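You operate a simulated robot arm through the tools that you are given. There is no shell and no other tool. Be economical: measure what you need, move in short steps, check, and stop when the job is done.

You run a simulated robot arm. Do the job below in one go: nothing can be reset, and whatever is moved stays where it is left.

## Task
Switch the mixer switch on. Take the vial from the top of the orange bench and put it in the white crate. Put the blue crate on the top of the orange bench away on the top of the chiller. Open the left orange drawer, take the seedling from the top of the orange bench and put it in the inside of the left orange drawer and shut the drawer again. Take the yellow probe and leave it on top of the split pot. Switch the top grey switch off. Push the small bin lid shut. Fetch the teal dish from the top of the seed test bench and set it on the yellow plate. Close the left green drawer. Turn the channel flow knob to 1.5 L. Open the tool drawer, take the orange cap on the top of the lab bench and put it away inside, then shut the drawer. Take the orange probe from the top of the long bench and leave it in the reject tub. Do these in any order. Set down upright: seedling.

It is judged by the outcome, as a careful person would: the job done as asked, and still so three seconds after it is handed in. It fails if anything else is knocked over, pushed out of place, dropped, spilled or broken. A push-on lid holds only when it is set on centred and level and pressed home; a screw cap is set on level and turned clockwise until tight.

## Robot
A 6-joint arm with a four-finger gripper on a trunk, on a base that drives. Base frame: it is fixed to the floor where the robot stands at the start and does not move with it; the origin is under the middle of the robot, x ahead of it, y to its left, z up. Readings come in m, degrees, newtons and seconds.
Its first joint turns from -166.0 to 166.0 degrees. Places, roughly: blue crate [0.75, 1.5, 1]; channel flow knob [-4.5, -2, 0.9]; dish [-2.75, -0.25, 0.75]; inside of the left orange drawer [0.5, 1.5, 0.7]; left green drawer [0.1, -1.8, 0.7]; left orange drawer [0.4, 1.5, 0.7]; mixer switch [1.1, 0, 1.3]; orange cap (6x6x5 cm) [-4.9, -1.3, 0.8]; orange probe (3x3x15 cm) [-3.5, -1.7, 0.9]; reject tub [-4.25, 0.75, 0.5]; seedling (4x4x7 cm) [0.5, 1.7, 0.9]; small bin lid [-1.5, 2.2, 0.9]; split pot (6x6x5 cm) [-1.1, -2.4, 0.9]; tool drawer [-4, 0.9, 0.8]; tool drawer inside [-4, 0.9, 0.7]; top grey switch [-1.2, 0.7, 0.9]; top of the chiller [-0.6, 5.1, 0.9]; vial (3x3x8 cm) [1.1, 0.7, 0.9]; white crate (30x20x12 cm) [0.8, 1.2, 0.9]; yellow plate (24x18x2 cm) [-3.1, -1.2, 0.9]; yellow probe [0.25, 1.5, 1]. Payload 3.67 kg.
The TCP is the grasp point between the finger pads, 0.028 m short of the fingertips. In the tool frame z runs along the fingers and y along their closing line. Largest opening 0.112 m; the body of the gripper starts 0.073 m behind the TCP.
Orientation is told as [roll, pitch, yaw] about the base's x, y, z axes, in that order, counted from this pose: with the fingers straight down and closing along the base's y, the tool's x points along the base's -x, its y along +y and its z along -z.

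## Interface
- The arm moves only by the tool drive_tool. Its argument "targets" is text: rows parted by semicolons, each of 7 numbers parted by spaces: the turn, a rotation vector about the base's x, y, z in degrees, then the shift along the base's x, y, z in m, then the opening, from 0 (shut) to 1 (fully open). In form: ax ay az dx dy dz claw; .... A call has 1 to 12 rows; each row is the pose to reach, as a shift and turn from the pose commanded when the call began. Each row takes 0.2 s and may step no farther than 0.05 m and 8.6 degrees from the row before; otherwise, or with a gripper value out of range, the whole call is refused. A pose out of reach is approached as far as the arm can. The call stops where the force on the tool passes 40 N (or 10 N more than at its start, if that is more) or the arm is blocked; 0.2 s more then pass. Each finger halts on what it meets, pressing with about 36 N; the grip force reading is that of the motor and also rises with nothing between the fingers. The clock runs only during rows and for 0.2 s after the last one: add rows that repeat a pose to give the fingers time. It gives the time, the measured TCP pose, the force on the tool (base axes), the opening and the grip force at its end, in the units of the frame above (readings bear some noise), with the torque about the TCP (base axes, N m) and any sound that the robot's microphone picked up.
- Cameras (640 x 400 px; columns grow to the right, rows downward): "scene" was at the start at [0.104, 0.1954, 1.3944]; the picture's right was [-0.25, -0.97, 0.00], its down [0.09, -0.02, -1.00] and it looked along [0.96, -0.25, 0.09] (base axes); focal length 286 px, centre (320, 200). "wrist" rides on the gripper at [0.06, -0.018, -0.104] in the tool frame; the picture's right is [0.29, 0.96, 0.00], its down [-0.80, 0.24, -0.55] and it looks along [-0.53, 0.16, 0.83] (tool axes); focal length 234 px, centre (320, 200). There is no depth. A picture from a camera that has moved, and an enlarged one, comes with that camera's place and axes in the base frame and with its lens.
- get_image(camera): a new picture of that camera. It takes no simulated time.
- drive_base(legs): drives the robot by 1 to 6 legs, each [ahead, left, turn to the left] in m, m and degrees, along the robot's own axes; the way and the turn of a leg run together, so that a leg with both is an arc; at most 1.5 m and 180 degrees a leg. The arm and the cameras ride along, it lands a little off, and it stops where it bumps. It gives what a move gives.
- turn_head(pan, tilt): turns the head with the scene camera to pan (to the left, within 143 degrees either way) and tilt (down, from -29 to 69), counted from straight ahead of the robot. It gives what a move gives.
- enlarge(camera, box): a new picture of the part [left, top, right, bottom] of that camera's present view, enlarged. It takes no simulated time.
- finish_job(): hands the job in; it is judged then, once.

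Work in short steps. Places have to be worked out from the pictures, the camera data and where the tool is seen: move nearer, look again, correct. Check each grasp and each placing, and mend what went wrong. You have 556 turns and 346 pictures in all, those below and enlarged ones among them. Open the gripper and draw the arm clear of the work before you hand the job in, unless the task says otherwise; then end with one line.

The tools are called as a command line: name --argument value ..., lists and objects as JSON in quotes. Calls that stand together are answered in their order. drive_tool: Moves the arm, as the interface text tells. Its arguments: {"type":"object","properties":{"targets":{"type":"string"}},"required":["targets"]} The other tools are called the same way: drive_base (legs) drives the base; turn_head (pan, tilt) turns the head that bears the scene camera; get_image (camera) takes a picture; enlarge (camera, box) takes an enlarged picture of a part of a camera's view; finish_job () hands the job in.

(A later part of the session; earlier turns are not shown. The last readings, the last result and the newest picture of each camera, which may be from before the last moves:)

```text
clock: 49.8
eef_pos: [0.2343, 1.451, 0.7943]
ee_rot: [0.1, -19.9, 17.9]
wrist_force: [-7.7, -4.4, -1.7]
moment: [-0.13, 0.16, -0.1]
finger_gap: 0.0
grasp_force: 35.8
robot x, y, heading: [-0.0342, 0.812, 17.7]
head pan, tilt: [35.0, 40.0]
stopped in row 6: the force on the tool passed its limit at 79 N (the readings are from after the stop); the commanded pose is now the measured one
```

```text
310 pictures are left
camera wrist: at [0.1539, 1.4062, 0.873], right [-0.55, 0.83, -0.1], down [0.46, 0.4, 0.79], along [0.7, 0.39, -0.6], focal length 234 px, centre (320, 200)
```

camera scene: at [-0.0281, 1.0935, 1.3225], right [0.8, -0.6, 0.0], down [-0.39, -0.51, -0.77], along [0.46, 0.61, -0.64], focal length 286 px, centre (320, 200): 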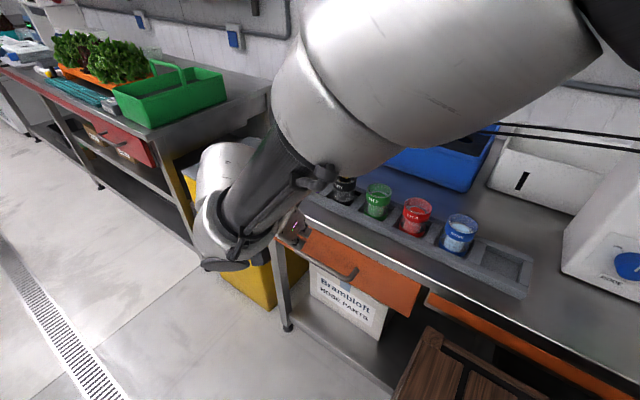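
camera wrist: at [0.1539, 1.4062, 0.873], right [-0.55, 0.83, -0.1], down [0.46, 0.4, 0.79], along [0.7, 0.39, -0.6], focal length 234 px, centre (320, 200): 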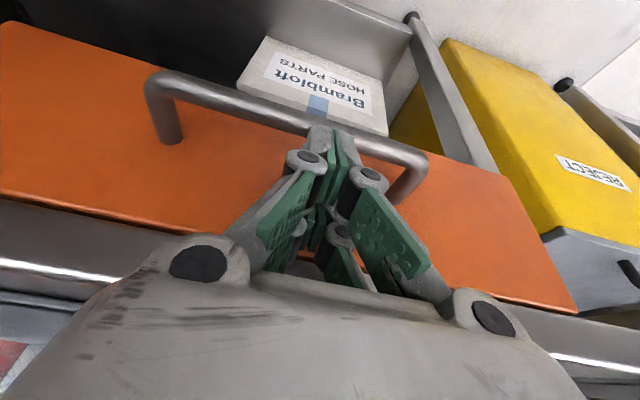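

Contact came early, pushing back along -n. I zoom to see whether the tip touches the face or the bar.

enlarge --camera "wrist" --box '[250, 70, 410, 190]'

```text
3.33 times, centred on (330, 130) of wrist
camera zoom: at [0.1539, 1.4062, 0.873], right [-0.55, 0.83, -0.1], down [0.46, 0.4, 0.79], along [0.7, 0.39, -0.6], focal length 781 px, centre (287, 433)
```

zoom: 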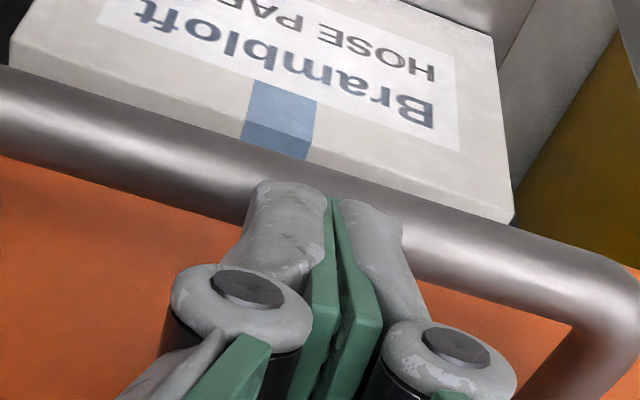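

The tip is resting on top of the bar. I lift slightly, go 1.4 cm farther in with a steeper tool, and lower straight down.

drive_tool --targets "0 0 0 -0.006 -0.002 0.02 0; -1.5 4.8 0 0.005 0.0016 0.024 0; -1.5 4.8 0 0.0134 0.0042 0.02 0; -1.5 4.8 0 0.0134 0.0042 0.005 0; -1.5 4.8 0 0.0134 0.0042 -0.01 0; -1.5 4.8 0 0.0134 0.0042 -0.02 0; -1.5 4.8 0 0.0134 0.0042 -0.03 0"

enlarge --camera "wrist" --box '[230, 50, 430, 200]'

```text
clock: 50.5
eef_pos: [0.2369, 1.4512, 0.8163]
ee_rot: [0.1, -15.1, 18.0]
wrist_force: [-6.6, -3.5, 2.0]
moment: [-0.04, 0.03, -0.07]
finger_gap: 0.0
grasp_force: 36.3
robot x, y, heading: [-0.0349, 0.8093, 18.0]
head pan, tilt: [35.0, 40.0]
stopped in row 3: the force on the tool passed its limit at 49 N (the readings are from after the stop); the commanded pose is now the measured one
```

```text
2.67 times, centred on (330, 125) of wrist
camera zoom: at [0.1617, 1.4086, 0.9027], right [-0.56, 0.83, -0.07], down [0.52, 0.42, 0.74], along [0.65, 0.38, -0.66], focal length 624 px, centre (293, 400)
```

zoom: 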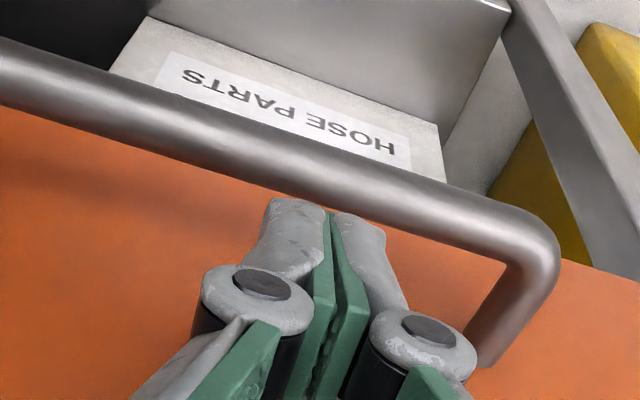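

It is the drawer face / bench edge (n ≈ 0.68) that the tip meets; the tip is already past the bar on the face side. I back off 5 mm and go straight down.

drive_tool --targets "0 0 0 -0.005 -0.0016 -0.005 0; 0 0 0 -0.005 -0.0016 -0.02 0; 0 0 0 -0.005 -0.0016 -0.035 0; 0 0 0 -0.005 -0.0016 -0.045 0; 0 0 0 -0.005 -0.0016 -0.055 0"

enlarge --camera "wrist" --box '[230, 50, 430, 200]'

```text
clock: 51.2
eef_pos: [0.2326, 1.4506, 0.7909]
ee_rot: [0.3, -15.4, 17.8]
wrist_force: [-3.5, -11.7, 20.4]
moment: [-0.36, 0.19, 0.06]
finger_gap: 0.0058
grasp_force: 35.6
robot x, y, heading: [-0.0305, 0.81, 18.1]
head pan, tilt: [35.0, 40.0]
stopped in row 3: the force on the tool passed its limit at 66 N (the readings are from after the stop); the commanded pose is now the measured one
```

```text
2.67 times, centred on (330, 125) of wrist
camera zoom: at [0.1569, 1.4083, 0.8771], right [-0.56, 0.83, -0.07], down [0.52, 0.42, 0.75], along [0.65, 0.38, -0.66], focal length 624 px, centre (293, 400)
```

zoom: 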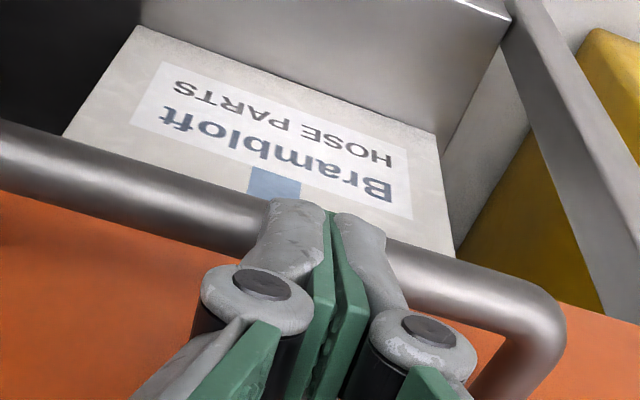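

The fingers ride on the bar top; the gap is too tight for this. I'll instead grip the bar with one finger above-behind and one below-front: retreat, straighten, turn the hand 90° and then tilt.

drive_tool --targets "0 0 0 0 0 0.03 0; 0 0 0 -0.02 -0.006 0.06 0; -1.5 4.8 0 -0.06 -0.018 0.08 0; -3 9.5 0 -0.1 -0.03 0.1 0.1; -4.6 14.5 0 -0.12 -0.036 0.13 0.27; -4.6 14.5 0 -0.12 -0.036 0.16 0.27"

drive_tool --targets "0 0 8.2 0 0 0 0.27; 0 0 16.4 0 0 0 0.27; 0 0 24.6 0 0 0 0.27; 0 0 32.8 0 0 0 0.27; 0 0 41 0 0 0 0.27; 0 0 49.2 0 0 0 0.27; 0 0 57.4 0 0 0 0.27; 0 0 65.6 0 0 0 0.27; 0 0 73.8 0 0 0 0.27; 0 0 82 0 0 0 0.27; 0 0 90 0 0 0 0.27"

drive_tool --targets "2.5 -7.8 0 0 0 0 0.27; 4.9 -15.5 0 0 0 0 0.27; 7.3 -23 0 0 0 0 0.27; 9.8 -30.6 0 0 0 -0.02 0.27; 12.2 -38 0 0 0 -0.05 0.27; 14.7 -45.7 0 0 0 -0.08 0.27; 15.3 -47.7 0 0 0 -0.1 0.27"

get_image --camera "wrist"

get_image --camera "scene"

```text
clock: 52.6
eef_pos: [0.1126, 1.4149, 0.9503]
ee_rot: [0.4, 0.0, 17.8]
wrist_force: [-0.8, 1.0, -0.1]
moment: [-0.04, 0.01, -0.03]
finger_gap: 0.0298
grasp_force: 0.0
robot x, y, heading: [-0.0328, 0.8121, 17.9]
head pan, tilt: [35.0, 40.0]
```

```text
clock: 55.0
eef_pos: [0.1119, 1.4156, 0.9493]
ee_rot: [0.4, -0.1, 107.9]
wrist_force: [-0.7, -0.8, -0.6]
moment: [0.02, -0.01, -0.02]
finger_gap: 0.0302
grasp_force: 0.1
robot x, y, heading: [-0.032, 0.8136, 17.7]
head pan, tilt: [35.0, 40.0]
```

```text
clock: 56.6
eef_pos: [0.1138, 1.4173, 0.8512]
ee_rot: [-49.8, -0.2, 107.6]
wrist_force: [-0.5, 0.4, -0.2]
moment: [0.04, 0.01, 0.01]
finger_gap: 0.0301
grasp_force: 0.1
robot x, y, heading: [-0.0306, 0.8143, 17.8]
head pan, tilt: [35.0, 40.0]
```

```text
306 pictures are left
camera wrist: at [0.0686, 1.34, 0.9338], right [-0.5, -0.46, -0.73], down [-0.79, 0.58, 0.18], along [0.35, 0.67, -0.66], focal length 234 px, centre (320, 200)
```

wrist: 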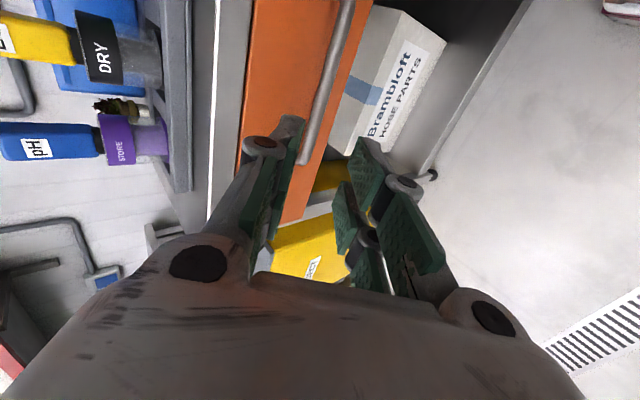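

```text
305 pictures are left
camera scene: at [-0.0356, 1.0934, 1.3145], right [0.84, -0.55, 0.0], down [-0.39, -0.6, -0.7], along [0.38, 0.59, -0.71], focal length 286 px, centre (320, 200)
```

scene: 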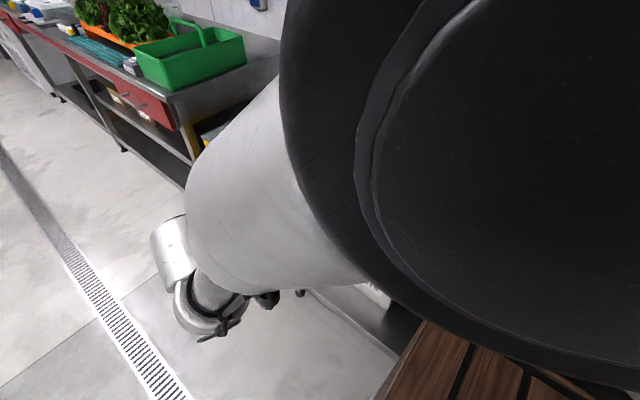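

The grip orientation is reached, and this view confirms the bar at n 0.659, z 0.755. I advance most of the way along the tool axis and check.

drive_tool --targets "0 0 0 0.03 0.0094 -0.024 0.32; 0 0 0 0.06 0.019 -0.048 0.32; 0 0 0 0.085 0.027 -0.069 0.32"

get_image --camera "wrist"

```text
clock: 57.5
eef_pos: [0.1977, 1.4408, 0.7806]
ee_rot: [-49.8, 0.0, 107.9]
wrist_force: [-0.5, -0.1, -1.2]
moment: [0.0, 0.04, -0.01]
finger_gap: 0.0356
grasp_force: 0.0
robot x, y, heading: [-0.033, 0.8127, 17.9]
head pan, tilt: [35.0, 40.0]
```

```text
304 pictures are left
camera wrist: at [0.1521, 1.3645, 0.8632], right [-0.5, -0.46, -0.73], down [-0.8, 0.58, 0.17], along [0.34, 0.67, -0.66], focal length 234 px, centre (320, 200)
```

wrist: 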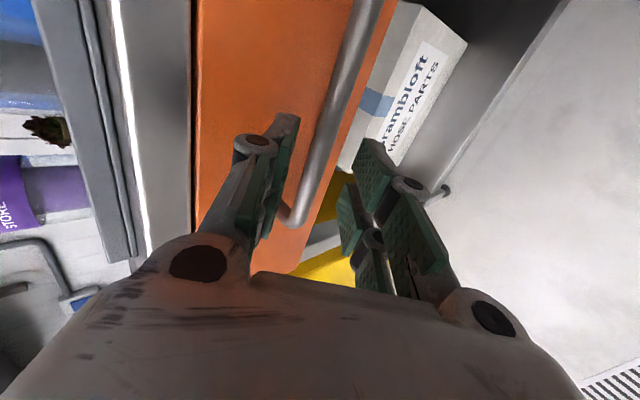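

The bar is coming in between the jaws. I go the last bit and close on it.

drive_tool --targets "0 0 0 0.0125 0.0039 -0.01 0.32; 0 0 0 0.023 0.007 -0.0185 0.32; 0 0 0 0.023 0.007 -0.0185 0; 0 0 0 0.023 0.007 -0.0185 0; 0 0 0 0.023 0.007 -0.0185 0"

get_image --camera "wrist"

```text
clock: 58.6
eef_pos: [0.2199, 1.4488, 0.7627]
ee_rot: [-49.8, -0.2, 107.9]
wrist_force: [0.6, -1.1, 7.8]
moment: [0.0, -0.06, -0.03]
finger_gap: 0.0132
grasp_force: 44.6
robot x, y, heading: [-0.033, 0.8135, 17.7]
head pan, tilt: [35.0, 40.0]
```

```text
303 pictures are left
camera wrist: at [0.1753, 1.3718, 0.8447], right [-0.5, -0.46, -0.73], down [-0.8, 0.58, 0.18], along [0.34, 0.67, -0.66], focal length 234 px, centre (320, 200)
```

wrist: 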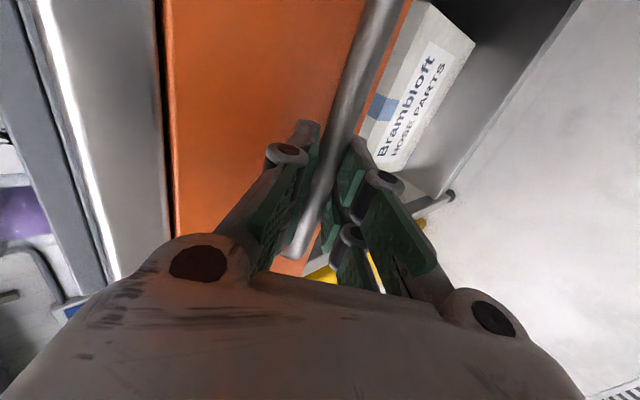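

Bar gripped (gap 13 mm). I pull the drawer straight out along the bench normal.

drive_tool --targets "0 0 0 -0.0286 -0.009 0 0; 0 0 0 -0.057 -0.018 0 0; 0 0 0 -0.0858 -0.027 0 0; 0 0 0 -0.1145 -0.036 0 0; 0 0 0 -0.143 -0.045 0 0; 0 0 0 -0.172 -0.054 0 0; 0 0 0 -0.2 -0.063 0 0"

get_image --camera "scene"

```text
clock: 60.2
eef_pos: [0.0211, 1.3861, 0.7628]
ee_rot: [-49.8, -0.1, 107.9]
wrist_force: [4.8, -10.7, -27.5]
moment: [0.73, 0.45, 0.65]
finger_gap: 0.0131
grasp_force: 45.3
robot x, y, heading: [-0.0373, 0.8151, 17.9]
head pan, tilt: [35.0, 40.0]
```

```text
302 pictures are left
camera scene: at [-0.0282, 1.0938, 1.3224], right [0.8, -0.6, 0.0], down [-0.39, -0.51, -0.77], along [0.46, 0.61, -0.64], focal length 286 px, centre (320, 200)
```

scene: 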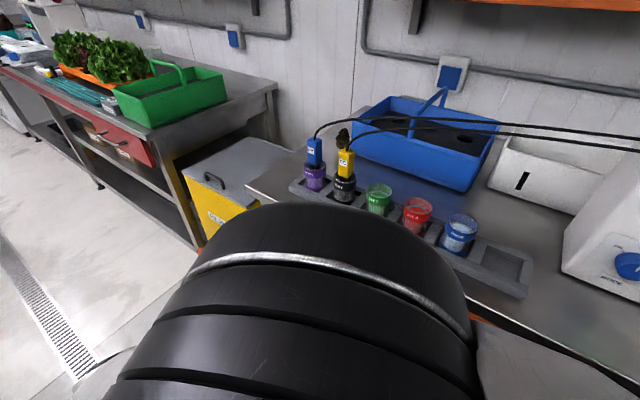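

The tool moved back 0.2 m with the bar still held. I release, back off along the tool axis, and rise to look in.

drive_tool --targets "0 0 0 0 0 0 0.32; 0 0 0 0 0 0 0.32; 0 0 0 -0.022 -0.007 0.02 0.32; 0 0 0 -0.044 -0.014 0.045 0.32; 0 0 0 -0.05 -0.016 0.09 0.32; 0 0 0 -0.05 -0.016 0.135 0.32; 0 0 0 -0.05 -0.016 0.18 0.32; 0 0 0 -0.05 -0.016 0.225 0.32"

get_image --camera "wrist"

get_image --camera "scene"

```text
clock: 62.2
eef_pos: [-0.0238, 1.364, 0.9287]
ee_rot: [-52.3, 5.2, 107.9]
wrist_force: [0.4, 0.1, 0.5]
moment: [0.0, 0.04, 0.02]
finger_gap: 0.0356
grasp_force: 0.0
robot x, y, heading: [-0.0299, 0.8156, 17.7]
head pan, tilt: [35.0, 40.0]
stopped in row 8: the arm was blocked; the commanded pose is now the measured one
```

```text
301 pictures are left
camera wrist: at [-0.0745, 1.2926, 1.012], right [-0.44, -0.52, -0.73], down [-0.81, 0.59, 0.08], along [0.39, 0.62, -0.68], focal length 234 px, centre (320, 200)
```

wrist: 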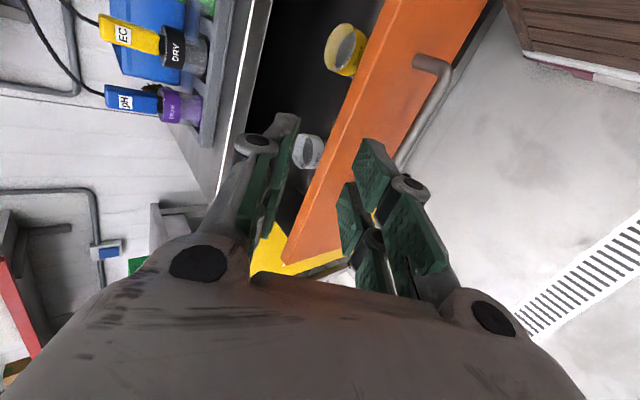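

```text
300 pictures are left
camera scene: at [-0.0224, 1.0954, 1.3847], right [0.77, -0.64, 0.0], down [-0.01, -0.01, -1.0], along [0.64, 0.77, -0.02], focal length 286 px, centre (320, 200)
```

scene: 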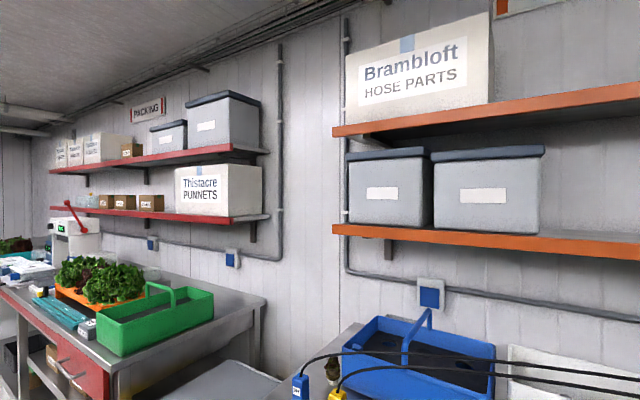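

The drawer is open (two small cups inside). The arm nudged the head, so I unfold it outward while levelling the tool back to pointing down.

drive_tool --targets "-2.5 7.8 0 0 0.03 0 0.32; -4.9 15.5 0 0 0.06 0.01 0.32; -7.3 23 0 0.01 0.09 0.03 0.32; -9.8 30.6 0 0.03 0.11 0.06 0.32; -12.2 38 0 0.05 0.13 0.09 0.5; -14.7 45.7 0 0.07 0.14 0.13 0.6; -15.3 47.7 0 0.09 0.14 0.17 0.6; -15.3 47.7 0 0.11 0.14 0.21 0.6"

turn_head --pan 35 --tilt 40

get_image --camera "scene"

get_image --camera "wrist"

```text
clock: 64.0
eef_pos: [0.0847, 1.5027, 1.1426]
ee_rot: [-2.2, 2.9, 111.6]
wrist_force: [-0.8, -0.1, 0.5]
moment: [-0.02, -0.09, -0.02]
finger_gap: 0.0671
grasp_force: 0.1
robot x, y, heading: [-0.033, 0.8109, 18.1]
head pan, tilt: [35.0, 40.0]
```

```text
clock: 64.7
eef_pos: [0.0851, 1.5023, 1.1423]
ee_rot: [-2.1, 2.9, 111.5]
wrist_force: [0.2, 0.3, 1.2]
moment: [0.04, 0.01, -0.01]
finger_gap: 0.0673
grasp_force: 0.1
robot x, y, heading: [-0.0309, 0.8105, 17.6]
head pan, tilt: [35.0, 40.0]
```

```text
299 pictures are left
camera scene: at [-0.0285, 1.0935, 1.3225], right [0.8, -0.6, 0.0], down [-0.39, -0.51, -0.77], along [0.46, 0.61, -0.64], focal length 286 px, centre (320, 200)
```

scene: 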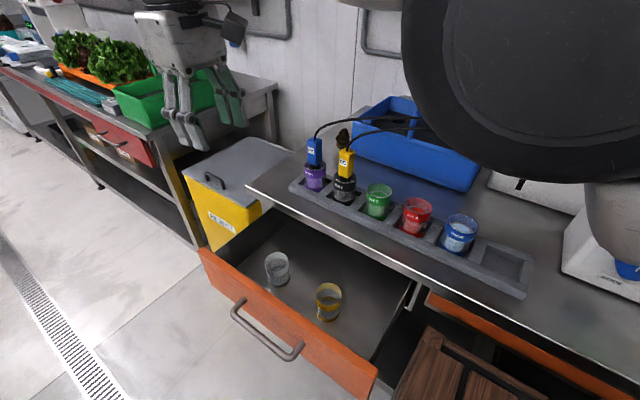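

```text
298 pictures are left
camera wrist: at [0.1193, 1.4577, 1.251], right [-0.78, -0.62, -0.02], down [-0.54, 0.67, 0.5], along [-0.3, 0.41, -0.86], focal length 234 px, centre (320, 200)
```

wrist: 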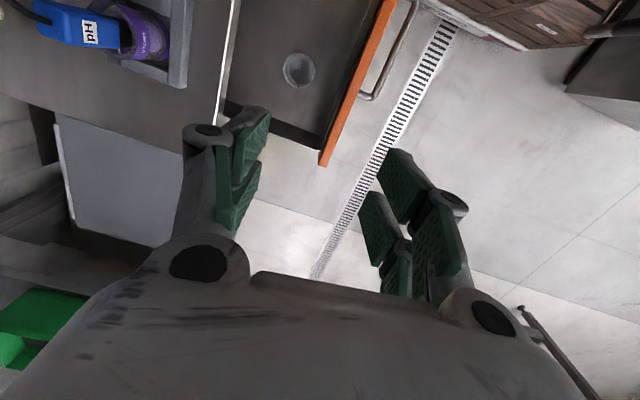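

The drawer is well open. The seedling is near (0.48, 1.66), behind the probes. I back off and drive left so that it lies straight ahead, staying clear of the open drawer.

drive_base --legs '[[-0.19, 0, 0], [0, 0.55, 0]]'

turn_head --pan -5 --tilt 35

get_image --camera "scene"

get_image --camera "wrist"

```text
clock: 69.0
eef_pos: [-0.2713, 1.9689, 1.1422]
ee_rot: [-2.1, 2.8, 111.8]
wrist_force: [-0.2, 0.2, -0.3]
moment: [-0.02, 0.01, -0.02]
finger_gap: 0.0673
grasp_force: 0.1
robot x, y, heading: [-0.3891, 1.2777, 18.3]
head pan, tilt: [35.0, 40.0]
```

```text
clock: 70.0
eef_pos: [-0.2711, 1.9689, 1.1425]
ee_rot: [-2.1, 2.8, 111.8]
wrist_force: [-0.7, -0.6, -0.2]
moment: [0.03, -0.01, 0.01]
finger_gap: 0.0669
grasp_force: 0.1
robot x, y, heading: [-0.3869, 1.2784, 18.1]
head pan, tilt: [-5.0, 35.0]
```

```text
297 pictures are left
camera scene: at [-0.3484, 1.5107, 1.33], right [0.23, -0.97, 0.0], down [-0.56, -0.13, -0.82], along [0.8, 0.19, -0.57], focal length 286 px, centre (320, 200)
```

scene: 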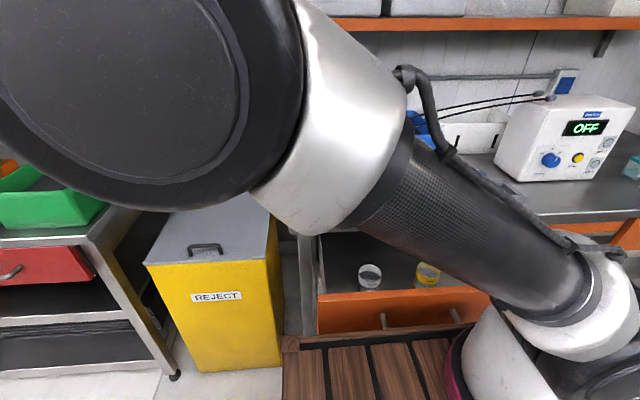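

```text
296 pictures are left
camera wrist: at [-0.2373, 1.9236, 1.2512], right [-0.78, -0.62, -0.02], down [-0.55, 0.67, 0.5], along [-0.3, 0.41, -0.86], focal length 234 px, centre (320, 200)
```

wrist: 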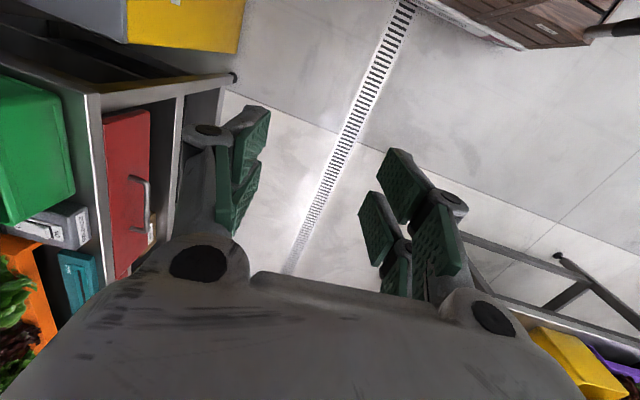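

I turn the hand back and bring the arm in front, high above the bench's front, to look at the seedling.

drive_tool --targets "0 0 -7.8 0.02 -0.01 0.03 0.67; 0 0 -15.6 0.05 -0.03 0.06 0.8; 0 0 -23.4 0.09 -0.05 0.08 1; 0 0 -31.2 0.13 -0.075 0.09 1; 0 0 -39 0.17 -0.1 0.1 1; 0 0 -46.8 0.21 -0.125 0.11 1; 0 0 -54.6 0.25 -0.155 0.12 1; 0 0 -62.4 0.29 -0.185 0.13 1; 0 0 -70.2 0.33 -0.215 0.14 1; 0 0 -78 0.37 -0.245 0.15 1; 0 0 -85.8 0.41 -0.275 0.15 1; 0 0 -93.6 0.44 -0.305 0.15 1"

get_image --camera "wrist"

get_image --camera "scene"

```text
refused: row 7 steps farther than a row can; nothing moved
```

```text
295 pictures are left
camera wrist: at [-0.2373, 1.9236, 1.2512], right [-0.78, -0.62, -0.02], down [-0.55, 0.67, 0.5], along [-0.3, 0.41, -0.86], focal length 234 px, centre (320, 200)
```

wrist: 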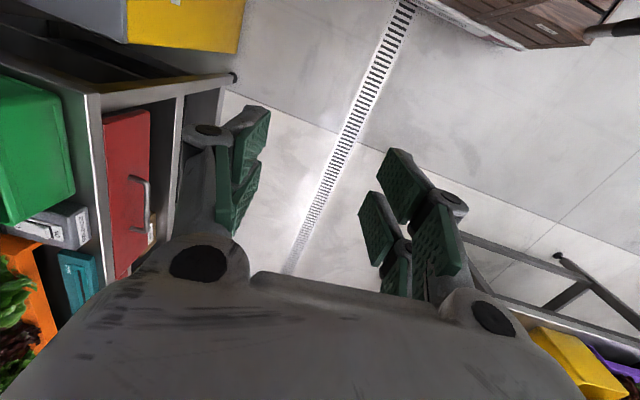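

```text
294 pictures are left
camera scene: at [-0.3484, 1.5107, 1.33], right [0.23, -0.97, 0.0], down [-0.56, -0.13, -0.82], along [0.8, 0.19, -0.57], focal length 286 px, centre (320, 200)
```

scene: 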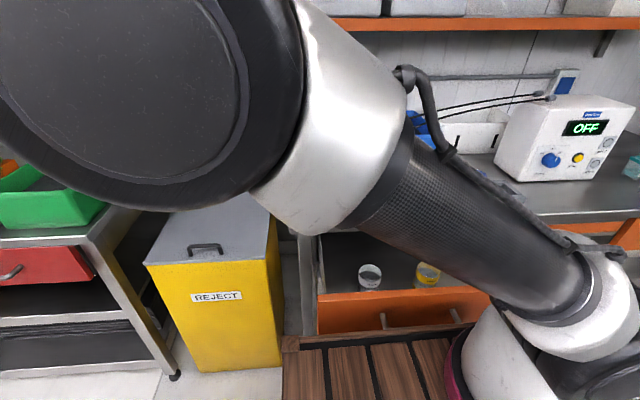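

One row stepped too far; I resend with smaller steps.

drive_tool --targets "0 0 -7.8 0.02 -0.01 0.03 0.67; 0 0 -15.6 0.05 -0.03 0.06 0.8; 0 0 -23.4 0.09 -0.05 0.08 1; 0 0 -31.2 0.13 -0.075 0.09 1; 0 0 -39 0.17 -0.1 0.1 1; 0 0 -46.8 0.21 -0.125 0.11 1; 0 0 -54.6 0.25 -0.15 0.12 1; 0 0 -62.4 0.29 -0.175 0.13 1; 0 0 -70.2 0.33 -0.2 0.14 1; 0 0 -78 0.37 -0.225 0.15 1; 0 0 -85.8 0.41 -0.25 0.15 1; 0 0 -93.6 0.45 -0.275 0.15 1"

get_image --camera "wrist"

get_image --camera "scene"

```text
clock: 72.7
eef_pos: [0.1772, 1.6942, 1.2919]
ee_rot: [-2.1, 2.8, 18.3]
wrist_force: [-1.8, 0.7, 0.4]
moment: [-0.02, -0.07, 0.02]
finger_gap: 0.1118
grasp_force: 0.0
robot x, y, heading: [-0.3836, 1.2806, 18.3]
head pan, tilt: [-5.0, 35.0]
```

```text
293 pictures are left
camera wrist: at [0.1312, 1.6648, 1.4], right [-0.57, 0.82, -0.02], down [0.7, 0.5, 0.5], along [0.42, 0.27, -0.86], focal length 234 px, centre (320, 200)
```

wrist: 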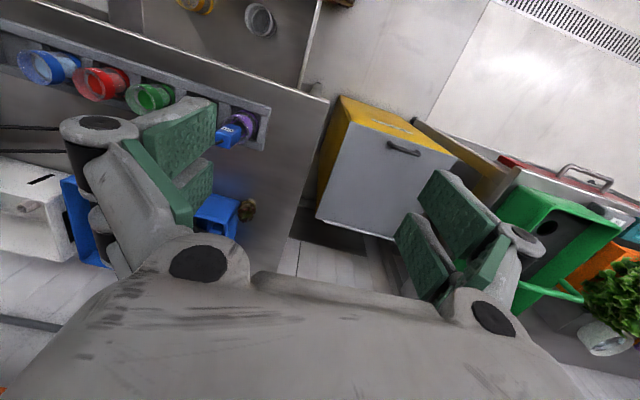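

```text
292 pictures are left
camera scene: at [-0.3489, 1.5108, 1.33], right [0.23, -0.97, 0.0], down [-0.56, -0.13, -0.82], along [0.8, 0.19, -0.57], focal length 286 px, centre (320, 200)
```

scene: 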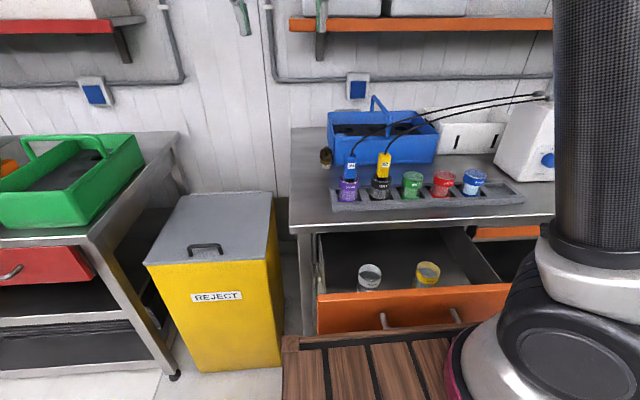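

I zoom both views around the seedling to see its clearance from the crate.

enlarge --camera "scene" --box '[290, 90, 450, 210]'

enlarge --camera "wrist" --box '[170, 150, 310, 260]'

```text
3.33 times, centred on (370, 150) of scene
camera zoom: at [-0.3489, 1.5108, 1.33], right [0.23, -0.97, 0.0], down [-0.56, -0.13, -0.82], along [0.8, 0.19, -0.57], focal length 953 px, centre (153, 367)
```

zoom: 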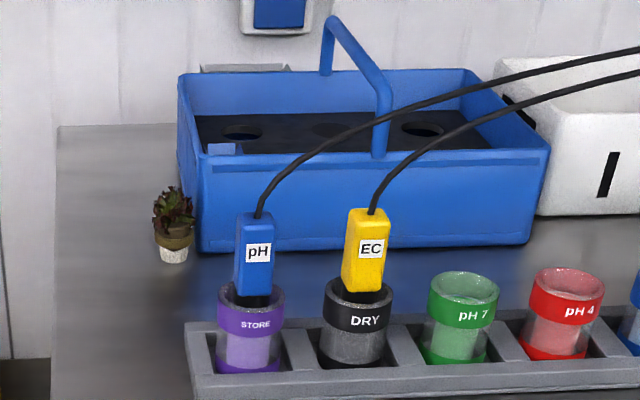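

```text
3.64 times, centred on (240, 205) of wrist
camera zoom: at [0.1312, 1.6648, 1.4], right [-0.57, 0.82, -0.02], down [0.7, 0.5, 0.5], along [0.42, 0.27, -0.86], focal length 852 px, centre (611, 182)
```

zoom: 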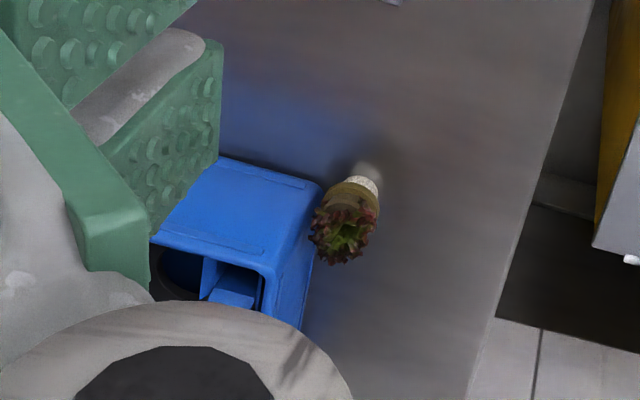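

The seedling stands at about (0.507, 1.69), just off the crate's left front corner; I'll grip it on the diagonal that clears the crate. I drive 10 cm left and 3 cm ahead, then level the tool.

drive_base --legs '[[0, 0.1, 0], [0.03, 0, 0]]'

drive_tool --targets "2.87 -2.0 0 0 0 0 1"

drive_tool --targets "0 0 -8 0.03 -0.01 -0.02 0.8; 0 0 -16 0.06 -0.02 -0.03 0.7; 0 0 -24 0.1 -0.02 -0.04 0.7; 0 0 -32 0.14 -0.02 -0.04 0.7; 0 0 -40 0.18 -0.02 -0.05 0.7; 0 0 -45 0.2 -0.02 -0.06 0.7"

get_image --camera "wrist"

get_image --camera "scene"

```text
clock: 74.2
eef_pos: [0.1767, 1.7953, 1.2915]
ee_rot: [-2.0, 2.9, 18.2]
wrist_force: [0.2, -0.7, 0.2]
moment: [-0.01, 0.03, 0.02]
finger_gap: 0.112
grasp_force: 0.0
robot x, y, heading: [-0.3843, 1.3816, 18.1]
head pan, tilt: [-5.0, 35.0]
```

```text
clock: 74.6
eef_pos: [0.1758, 1.797, 1.29]
ee_rot: [0.0, 0.1, 18.1]
wrist_force: [0.2, 0.2, 0.6]
moment: [-0.05, 0.03, 0.0]
finger_gap: 0.1122
grasp_force: 0.2
robot x, y, heading: [-0.3849, 1.377, 18.1]
head pan, tilt: [-5.0, 35.0]
```

```text
clock: 76.0
eef_pos: [0.3765, 1.7761, 1.2314]
ee_rot: [0.0, 0.1, -26.9]
wrist_force: [-1.5, -0.9, 1.1]
moment: [0.02, -0.06, 0.0]
finger_gap: 0.0785
grasp_force: 0.0
robot x, y, heading: [-0.3849, 1.3796, 18.0]
head pan, tilt: [-5.0, 35.0]
```

```text
289 pictures are left
camera wrist: at [0.3154, 1.7884, 1.3371], right [0.18, 0.98, 0.0], down [0.82, -0.15, 0.55], along [0.55, -0.1, -0.83], focal length 234 px, centre (320, 200)
```

wrist: 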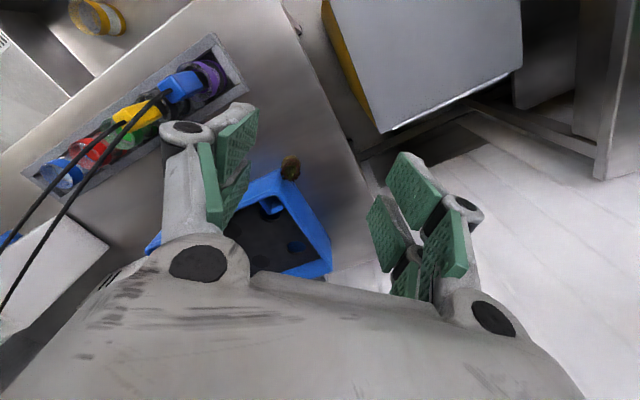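

```text
288 pictures are left
camera scene: at [-0.3508, 1.6132, 1.3301], right [0.23, -0.97, 0.0], down [-0.56, -0.13, -0.82], along [0.8, 0.19, -0.57], focal length 286 px, centre (320, 200)
```

scene: 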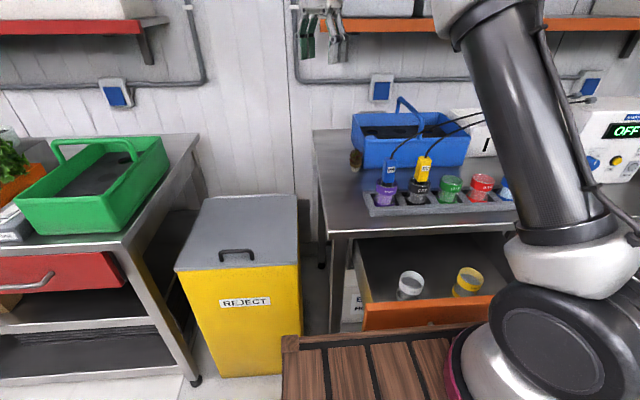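

Both views agree on the seedling at (0.513, 1.692). I go above it and take another look before descending.

drive_tool --targets "0 0 0 0.034 -0.021 -0.03 0.7; 0 0 0 0.068 -0.042 -0.055 0.7; 0 0 0 0.102 -0.063 -0.08 0.7; 0 0 0 0.1365 -0.084 -0.105 0.7; 0 0 0 0.1365 -0.084 -0.15 0.7; 0 0 0 0.1365 -0.084 -0.195 0.7; 0 0 0 0.1365 -0.084 -0.23 0.7"

get_image --camera "wrist"

enlarge --camera "scene" --box '[290, 60, 450, 210]'

```text
clock: 77.6
eef_pos: [0.514, 1.6902, 1.0024]
ee_rot: [0.1, 0.0, -26.8]
wrist_force: [-0.6, 0.4, 0.6]
moment: [0.01, -0.03, -0.03]
finger_gap: 0.0784
grasp_force: 0.0
robot x, y, heading: [-0.3863, 1.3835, 18.0]
head pan, tilt: [-5.0, 35.0]
```

```text
287 pictures are left
camera wrist: at [0.4529, 1.7024, 1.1076], right [0.17, 0.98, 0.0], down [0.82, -0.14, 0.55], along [0.54, -0.1, -0.83], focal length 234 px, centre (320, 200)
```

wrist: 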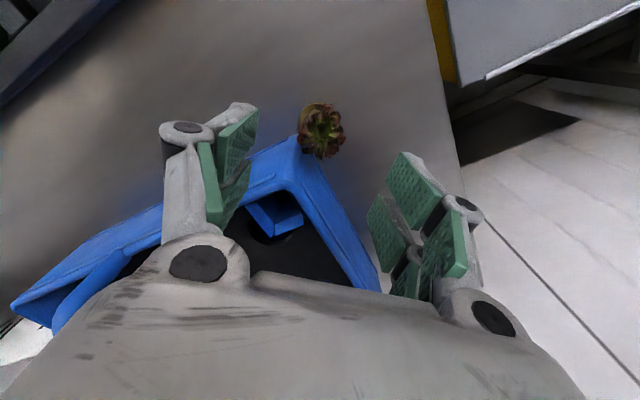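

```text
2.67 times, centred on (370, 135) of scene
camera zoom: at [-0.3506, 1.6132, 1.3301], right [0.23, -0.97, 0.0], down [-0.56, -0.13, -0.82], along [0.8, 0.19, -0.57], focal length 762 px, centre (187, 373)
```

zoom: 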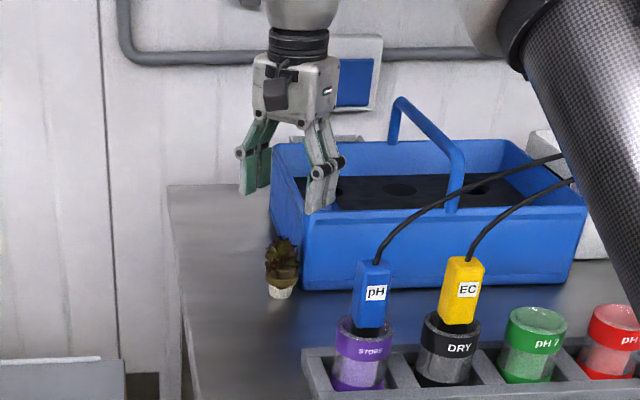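

The crate's rim overhangs close to the seedling, so I'll grip with the fingers closing along the bench depth and the hand leaning 20° to the left. I raise, turn and lean it first.

drive_tool --targets "0 0 0 0 0 0.04 0.7; 0 0 -8 -0.003 0.009 0.07 0.7; 0 0 -16 -0.006 0.019 0.08 0.7; 0 0 -24 -0.009 0.028 0.08 0.7; 0 0 -32 -0.012 0.038 0.08 0.7; 0 0 -40 -0.015 0.048 0.08 0.7; 0 0 -45.7 -0.018 0.057 0.08 0.7"

drive_tool --targets "-6.4 -2 0 0 0 0 0.7; -12.8 -4 0 0 0 0 0.7; -19.1 -6 0 0 0 0 0.7"

get_image --camera "wrist"

enlarge --camera "scene" --box '[290, 60, 450, 210]'

```text
clock: 79.2
eef_pos: [0.4955, 1.7496, 1.0812]
ee_rot: [0.0, 0.1, -72.6]
wrist_force: [0.5, 0.2, 0.2]
moment: [0.0, -0.02, 0.0]
finger_gap: 0.0784
grasp_force: 0.0
robot x, y, heading: [-0.3903, 1.3779, 18.2]
head pan, tilt: [-5.0, 35.0]
```

```text
clock: 80.0
eef_pos: [0.4958, 1.7472, 1.0812]
ee_rot: [-0.1, -20.1, -72.5]
wrist_force: [-0.5, -0.4, -0.2]
moment: [0.04, -0.01, 0.03]
finger_gap: 0.0784
grasp_force: 0.1
robot x, y, heading: [-0.3863, 1.3777, 18.0]
head pan, tilt: [-5.0, 35.0]
```

```text
285 pictures are left
camera wrist: at [0.4513, 1.8318, 1.1598], right [0.83, 0.55, -0.1], down [0.4, -0.46, 0.79], along [0.39, -0.7, -0.6], focal length 234 px, centre (320, 200)
```

wrist: 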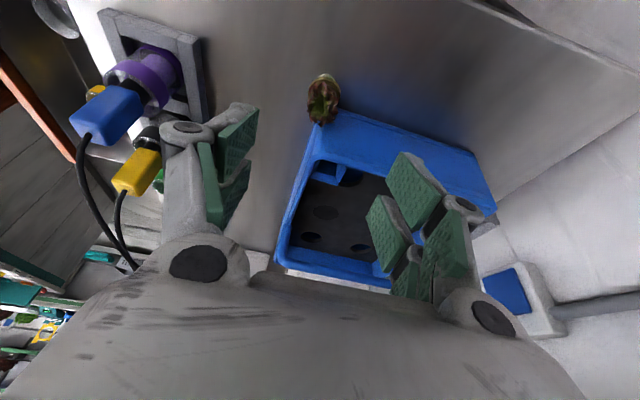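

```text
2.67 times, centred on (370, 135) of scene
camera zoom: at [-0.3502, 1.6131, 1.3301], right [0.23, -0.97, 0.0], down [-0.56, -0.13, -0.82], along [0.8, 0.18, -0.57], focal length 762 px, centre (187, 373)
```

zoom: 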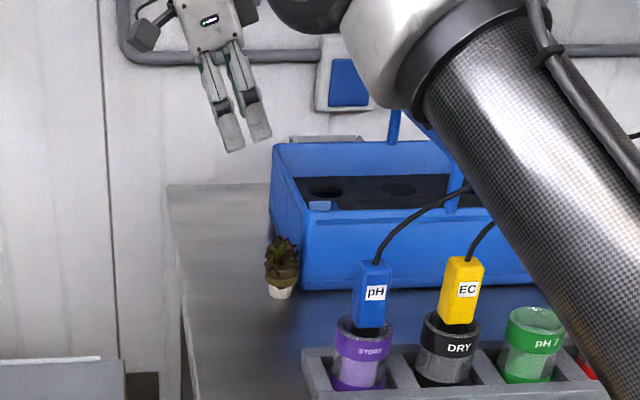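

Seedling confirmed at (0.511, 1.695). I descend along the leaning tool axis and close.

drive_tool --targets "0 0 0 -0.004 0.0124 0 0.7; 0 0 0 0 -0.001 -0.038 0.7; 0 0 0 0.0035 -0.014 -0.076 0.7; 0 0 0 0.0072 -0.027 -0.114 0.7; 0 0 0 0.011 -0.04 -0.152 0.7; 0 0 0 0.0147 -0.053 -0.189 0.7"

get_image --camera "wrist"

enlarge --camera "scene" --box '[290, 60, 450, 210]'

```text
clock: 81.4
eef_pos: [0.5099, 1.6958, 0.8927]
ee_rot: [0.1, -19.9, -72.5]
wrist_force: [-1.1, -0.2, 0.3]
moment: [0.05, -0.01, 0.01]
finger_gap: 0.078
grasp_force: 0.0
robot x, y, heading: [-0.3887, 1.3792, 18.0]
head pan, tilt: [-5.0, 35.0]
```

```text
283 pictures are left
camera wrist: at [0.4654, 1.7797, 0.9706], right [0.83, 0.55, -0.1], down [0.4, -0.46, 0.79], along [0.39, -0.7, -0.6], focal length 234 px, centre (320, 200)
```

wrist: 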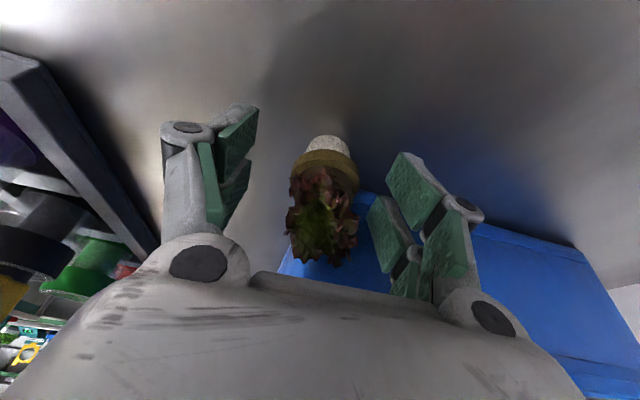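

```text
2.67 times, centred on (370, 135) of scene
camera zoom: at [-0.3507, 1.6133, 1.3301], right [0.23, -0.97, 0.0], down [-0.56, -0.13, -0.82], along [0.8, 0.19, -0.57], focal length 762 px, centre (187, 373)
```

zoom: 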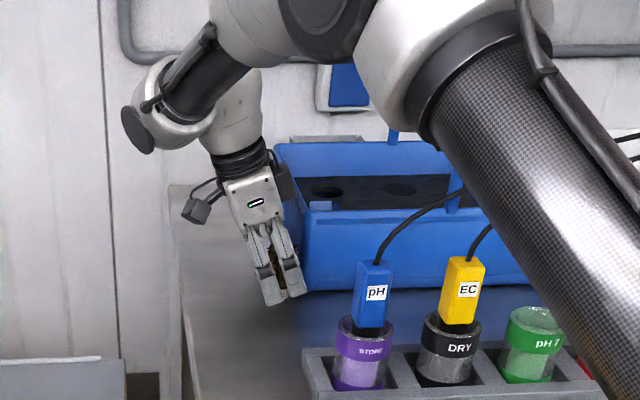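

The seedling is centred between the jaws. I close on it.

drive_tool --targets "0 0 0 0 0 0 0.4; 0 0 0 0 0 0 0.2; 0 0 0 0 0 0 0.2; 0 0 0 0 0 0 0.2; 0 0 0 0 0 0 0.2"

get_image --camera "wrist"

```text
clock: 82.6
eef_pos: [0.5093, 1.6967, 0.8914]
ee_rot: [-0.1, -20.0, -72.5]
wrist_force: [0.4, -0.9, 0.7]
moment: [0.0, -0.04, 0.03]
finger_gap: 0.0285
grasp_force: 35.9
robot x, y, heading: [-0.3881, 1.3803, 18.3]
head pan, tilt: [-5.0, 35.0]
```

```text
281 pictures are left
camera wrist: at [0.4655, 1.7795, 0.9704], right [0.83, 0.55, -0.1], down [0.4, -0.46, 0.79], along [0.39, -0.7, -0.6], focal length 234 px, centre (320, 200)
```

wrist: 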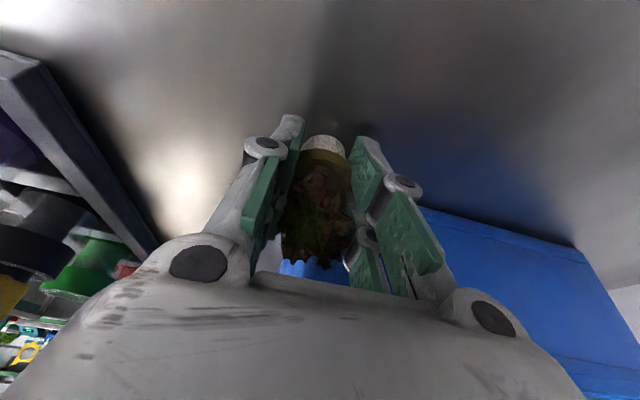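

Gripped (gap 28.5 mm, firm). I lift up-left along the tool axis, then bring it back left of the probes toward the drawer.

drive_tool --targets "0 0 0 -0.0045 0.0143 0.04 0.2; 0 0 0 -0.009 0.0286 0.08 0.2; 0 0 0 -0.0135 0.043 0.12 0.2; 0 0 0 -0.018 0.057 0.16 0.2; 0 0 0 -0.0226 0.0716 0.2 0.2; 0 0 0 -0.066 0.058 0.21 0.2; 0 0 0 -0.11 0.044 0.21 0.2; 0 0 0 -0.155 0.03 0.21 0.2; 0 0 0 -0.2 0.016 0.21 0.2; 0 0 0 -0.245 0.002 0.21 0.2; 0 0 0 -0.29 -0.012 0.21 0.2; 0 0 0 -0.335 -0.026 0.21 0.2"

get_image --camera "wrist"

get_image --camera "scene"

```text
clock: 85.2
eef_pos: [0.1759, 1.6718, 1.1004]
ee_rot: [-0.1, -20.0, -72.5]
wrist_force: [-0.3, 0.4, -0.5]
moment: [-0.02, 0.04, -0.03]
finger_gap: 0.0289
grasp_force: 35.9
robot x, y, heading: [-0.3879, 1.3774, 18.2]
head pan, tilt: [-5.0, 35.0]
```

```text
280 pictures are left
camera wrist: at [0.1323, 1.7532, 1.1796], right [0.83, 0.55, -0.1], down [0.4, -0.46, 0.79], along [0.39, -0.7, -0.6], focal length 234 px, centre (320, 200)
```

wrist: 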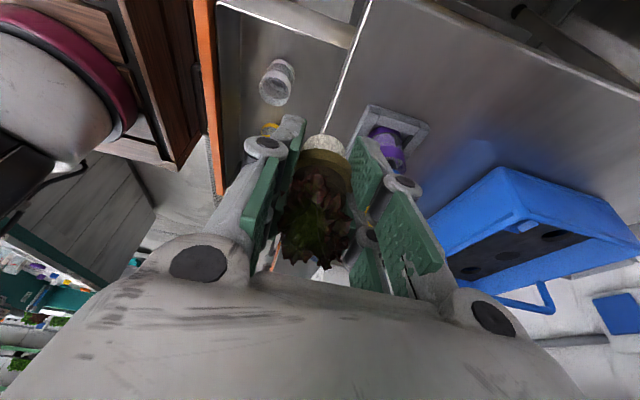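

```text
279 pictures are left
camera scene: at [-0.3499, 1.6135, 1.33], right [0.23, -0.97, 0.0], down [-0.56, -0.13, -0.82], along [0.8, 0.18, -0.57], focal length 286 px, centre (320, 200)
```

scene: 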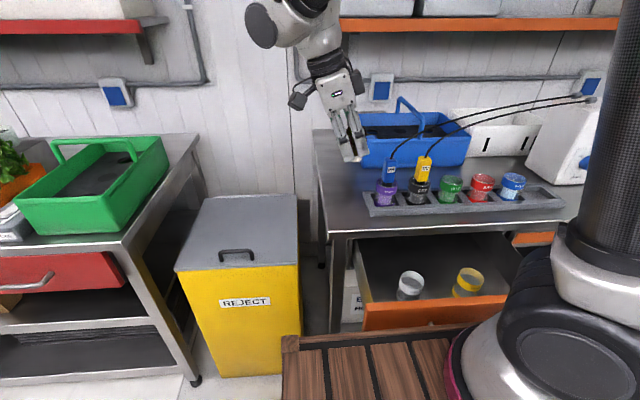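

Seedling held. I bring it in front of the rack and over the right part of the open drawer, which looks free, to check from above.

drive_tool --targets "0 0 0 -0.041 -0.013 0 0.2; 0 0 0 -0.082 -0.026 0 0.2; 0 0 0 -0.068 -0.069 -0.01 0.2; 0 0 0 -0.055 -0.112 -0.02 0.2; 0 0 0 -0.041 -0.154 -0.03 0.2; 0 0 0 -0.028 -0.197 -0.04 0.2; 0 0 0 -0.014 -0.24 -0.05 0.2; 0 0 0 -0.001 -0.282 -0.06 0.2; 0 0 0 0.012 -0.325 -0.07 0.2; 0 0 0 0.025 -0.367 -0.075 0.2; 0 0 0 0.039 -0.4095 -0.08 0.2"

get_image --camera "wrist"

get_image --camera "scene"

```text
clock: 87.6
eef_pos: [0.2158, 1.261, 1.0213]
ee_rot: [-0.1, -20.0, -72.4]
wrist_force: [-0.4, 0.8, -0.1]
moment: [0.01, 0.02, 0.04]
finger_gap: 0.0289
grasp_force: 35.4
robot x, y, heading: [-0.3877, 1.3821, 18.0]
head pan, tilt: [-5.0, 35.0]
```

```text
278 pictures are left
camera wrist: at [0.1702, 1.3438, 1.1001], right [0.83, 0.55, -0.1], down [0.4, -0.46, 0.79], along [0.39, -0.7, -0.6], focal length 234 px, centre (320, 200)
```

wrist: 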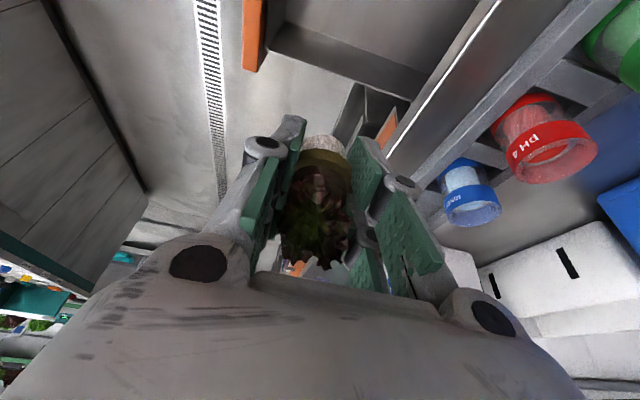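

```text
277 pictures are left
camera scene: at [-0.3507, 1.6134, 1.33], right [0.23, -0.97, 0.0], down [-0.56, -0.13, -0.82], along [0.8, 0.19, -0.57], focal length 286 px, centre (320, 200)
```

scene: 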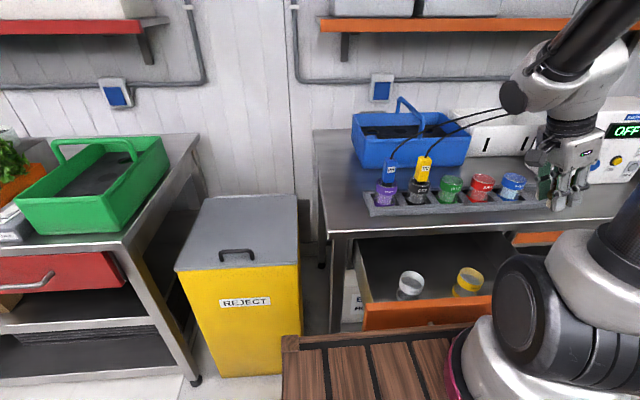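

The right-hand region of the drawer is free. I shift 1.6 cm left and lower the seedling into the drawer.

drive_tool --targets "0 0 0 -0.005 0.016 -0.03 0.2; 0 0 0 -0.005 0.016 -0.07 0.2; 0 0 0 -0.005 0.016 -0.11 0.2; 0 0 0 -0.005 0.016 -0.15 0.2; 0 0 0 -0.005 0.016 -0.19 0.2; 0 0 0 -0.005 0.016 -0.22 0.2"

get_image --camera "wrist"

enlarge --camera "scene" --box '[340, 180, 640, 360]'

```text
clock: 89.0
eef_pos: [0.2837, 1.2671, 0.8181]
ee_rot: [1.2, -20.8, -75.0]
wrist_force: [-17.2, 51.8, 110.3]
moment: [-1.81, -0.46, -0.36]
finger_gap: 0.0295
grasp_force: 45.1
out of reach, approached as far as the arm can: row 1, 2, 3, 4, 5, 6
robot x, y, heading: [-0.388, 1.3819, 18.4]
head pan, tilt: [-5.0, 35.0]
stopped in row 6: the force on the tool passed its limit at 836 N (the readings are from after the stop); the commanded pose is now the measured one
```

```text
276 pictures are left
camera wrist: at [0.2423, 1.3532, 0.8957], right [0.85, 0.51, -0.08], down [0.36, -0.47, 0.81], along [0.37, -0.72, -0.59], focal length 234 px, centre (320, 200)
```

wrist: 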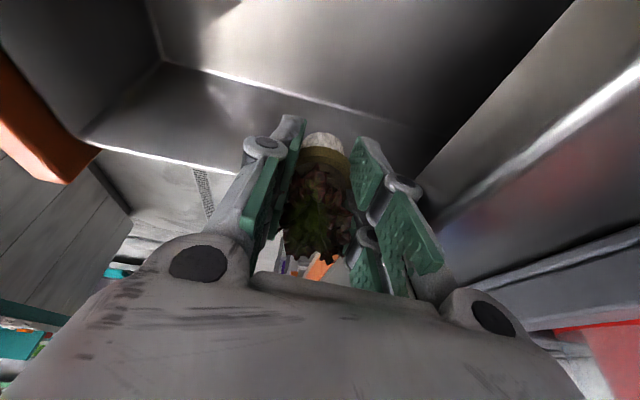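

```text
2.13 times, centred on (490, 270) of scene
camera zoom: at [-0.3546, 1.6165, 1.3298], right [0.23, -0.97, 0.0], down [-0.56, -0.13, -0.82], along [0.8, 0.19, -0.57], focal length 610 px, centre (-43, 51)
```

zoom: 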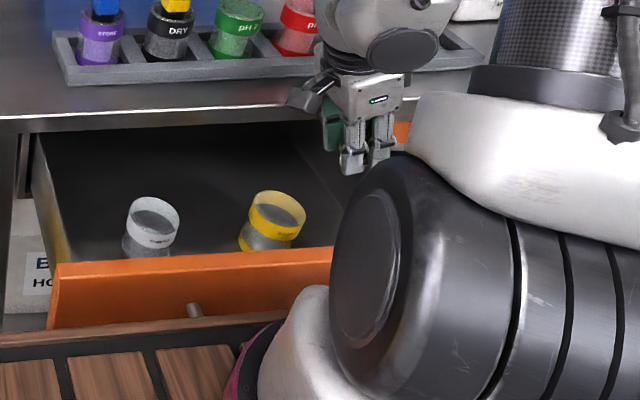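

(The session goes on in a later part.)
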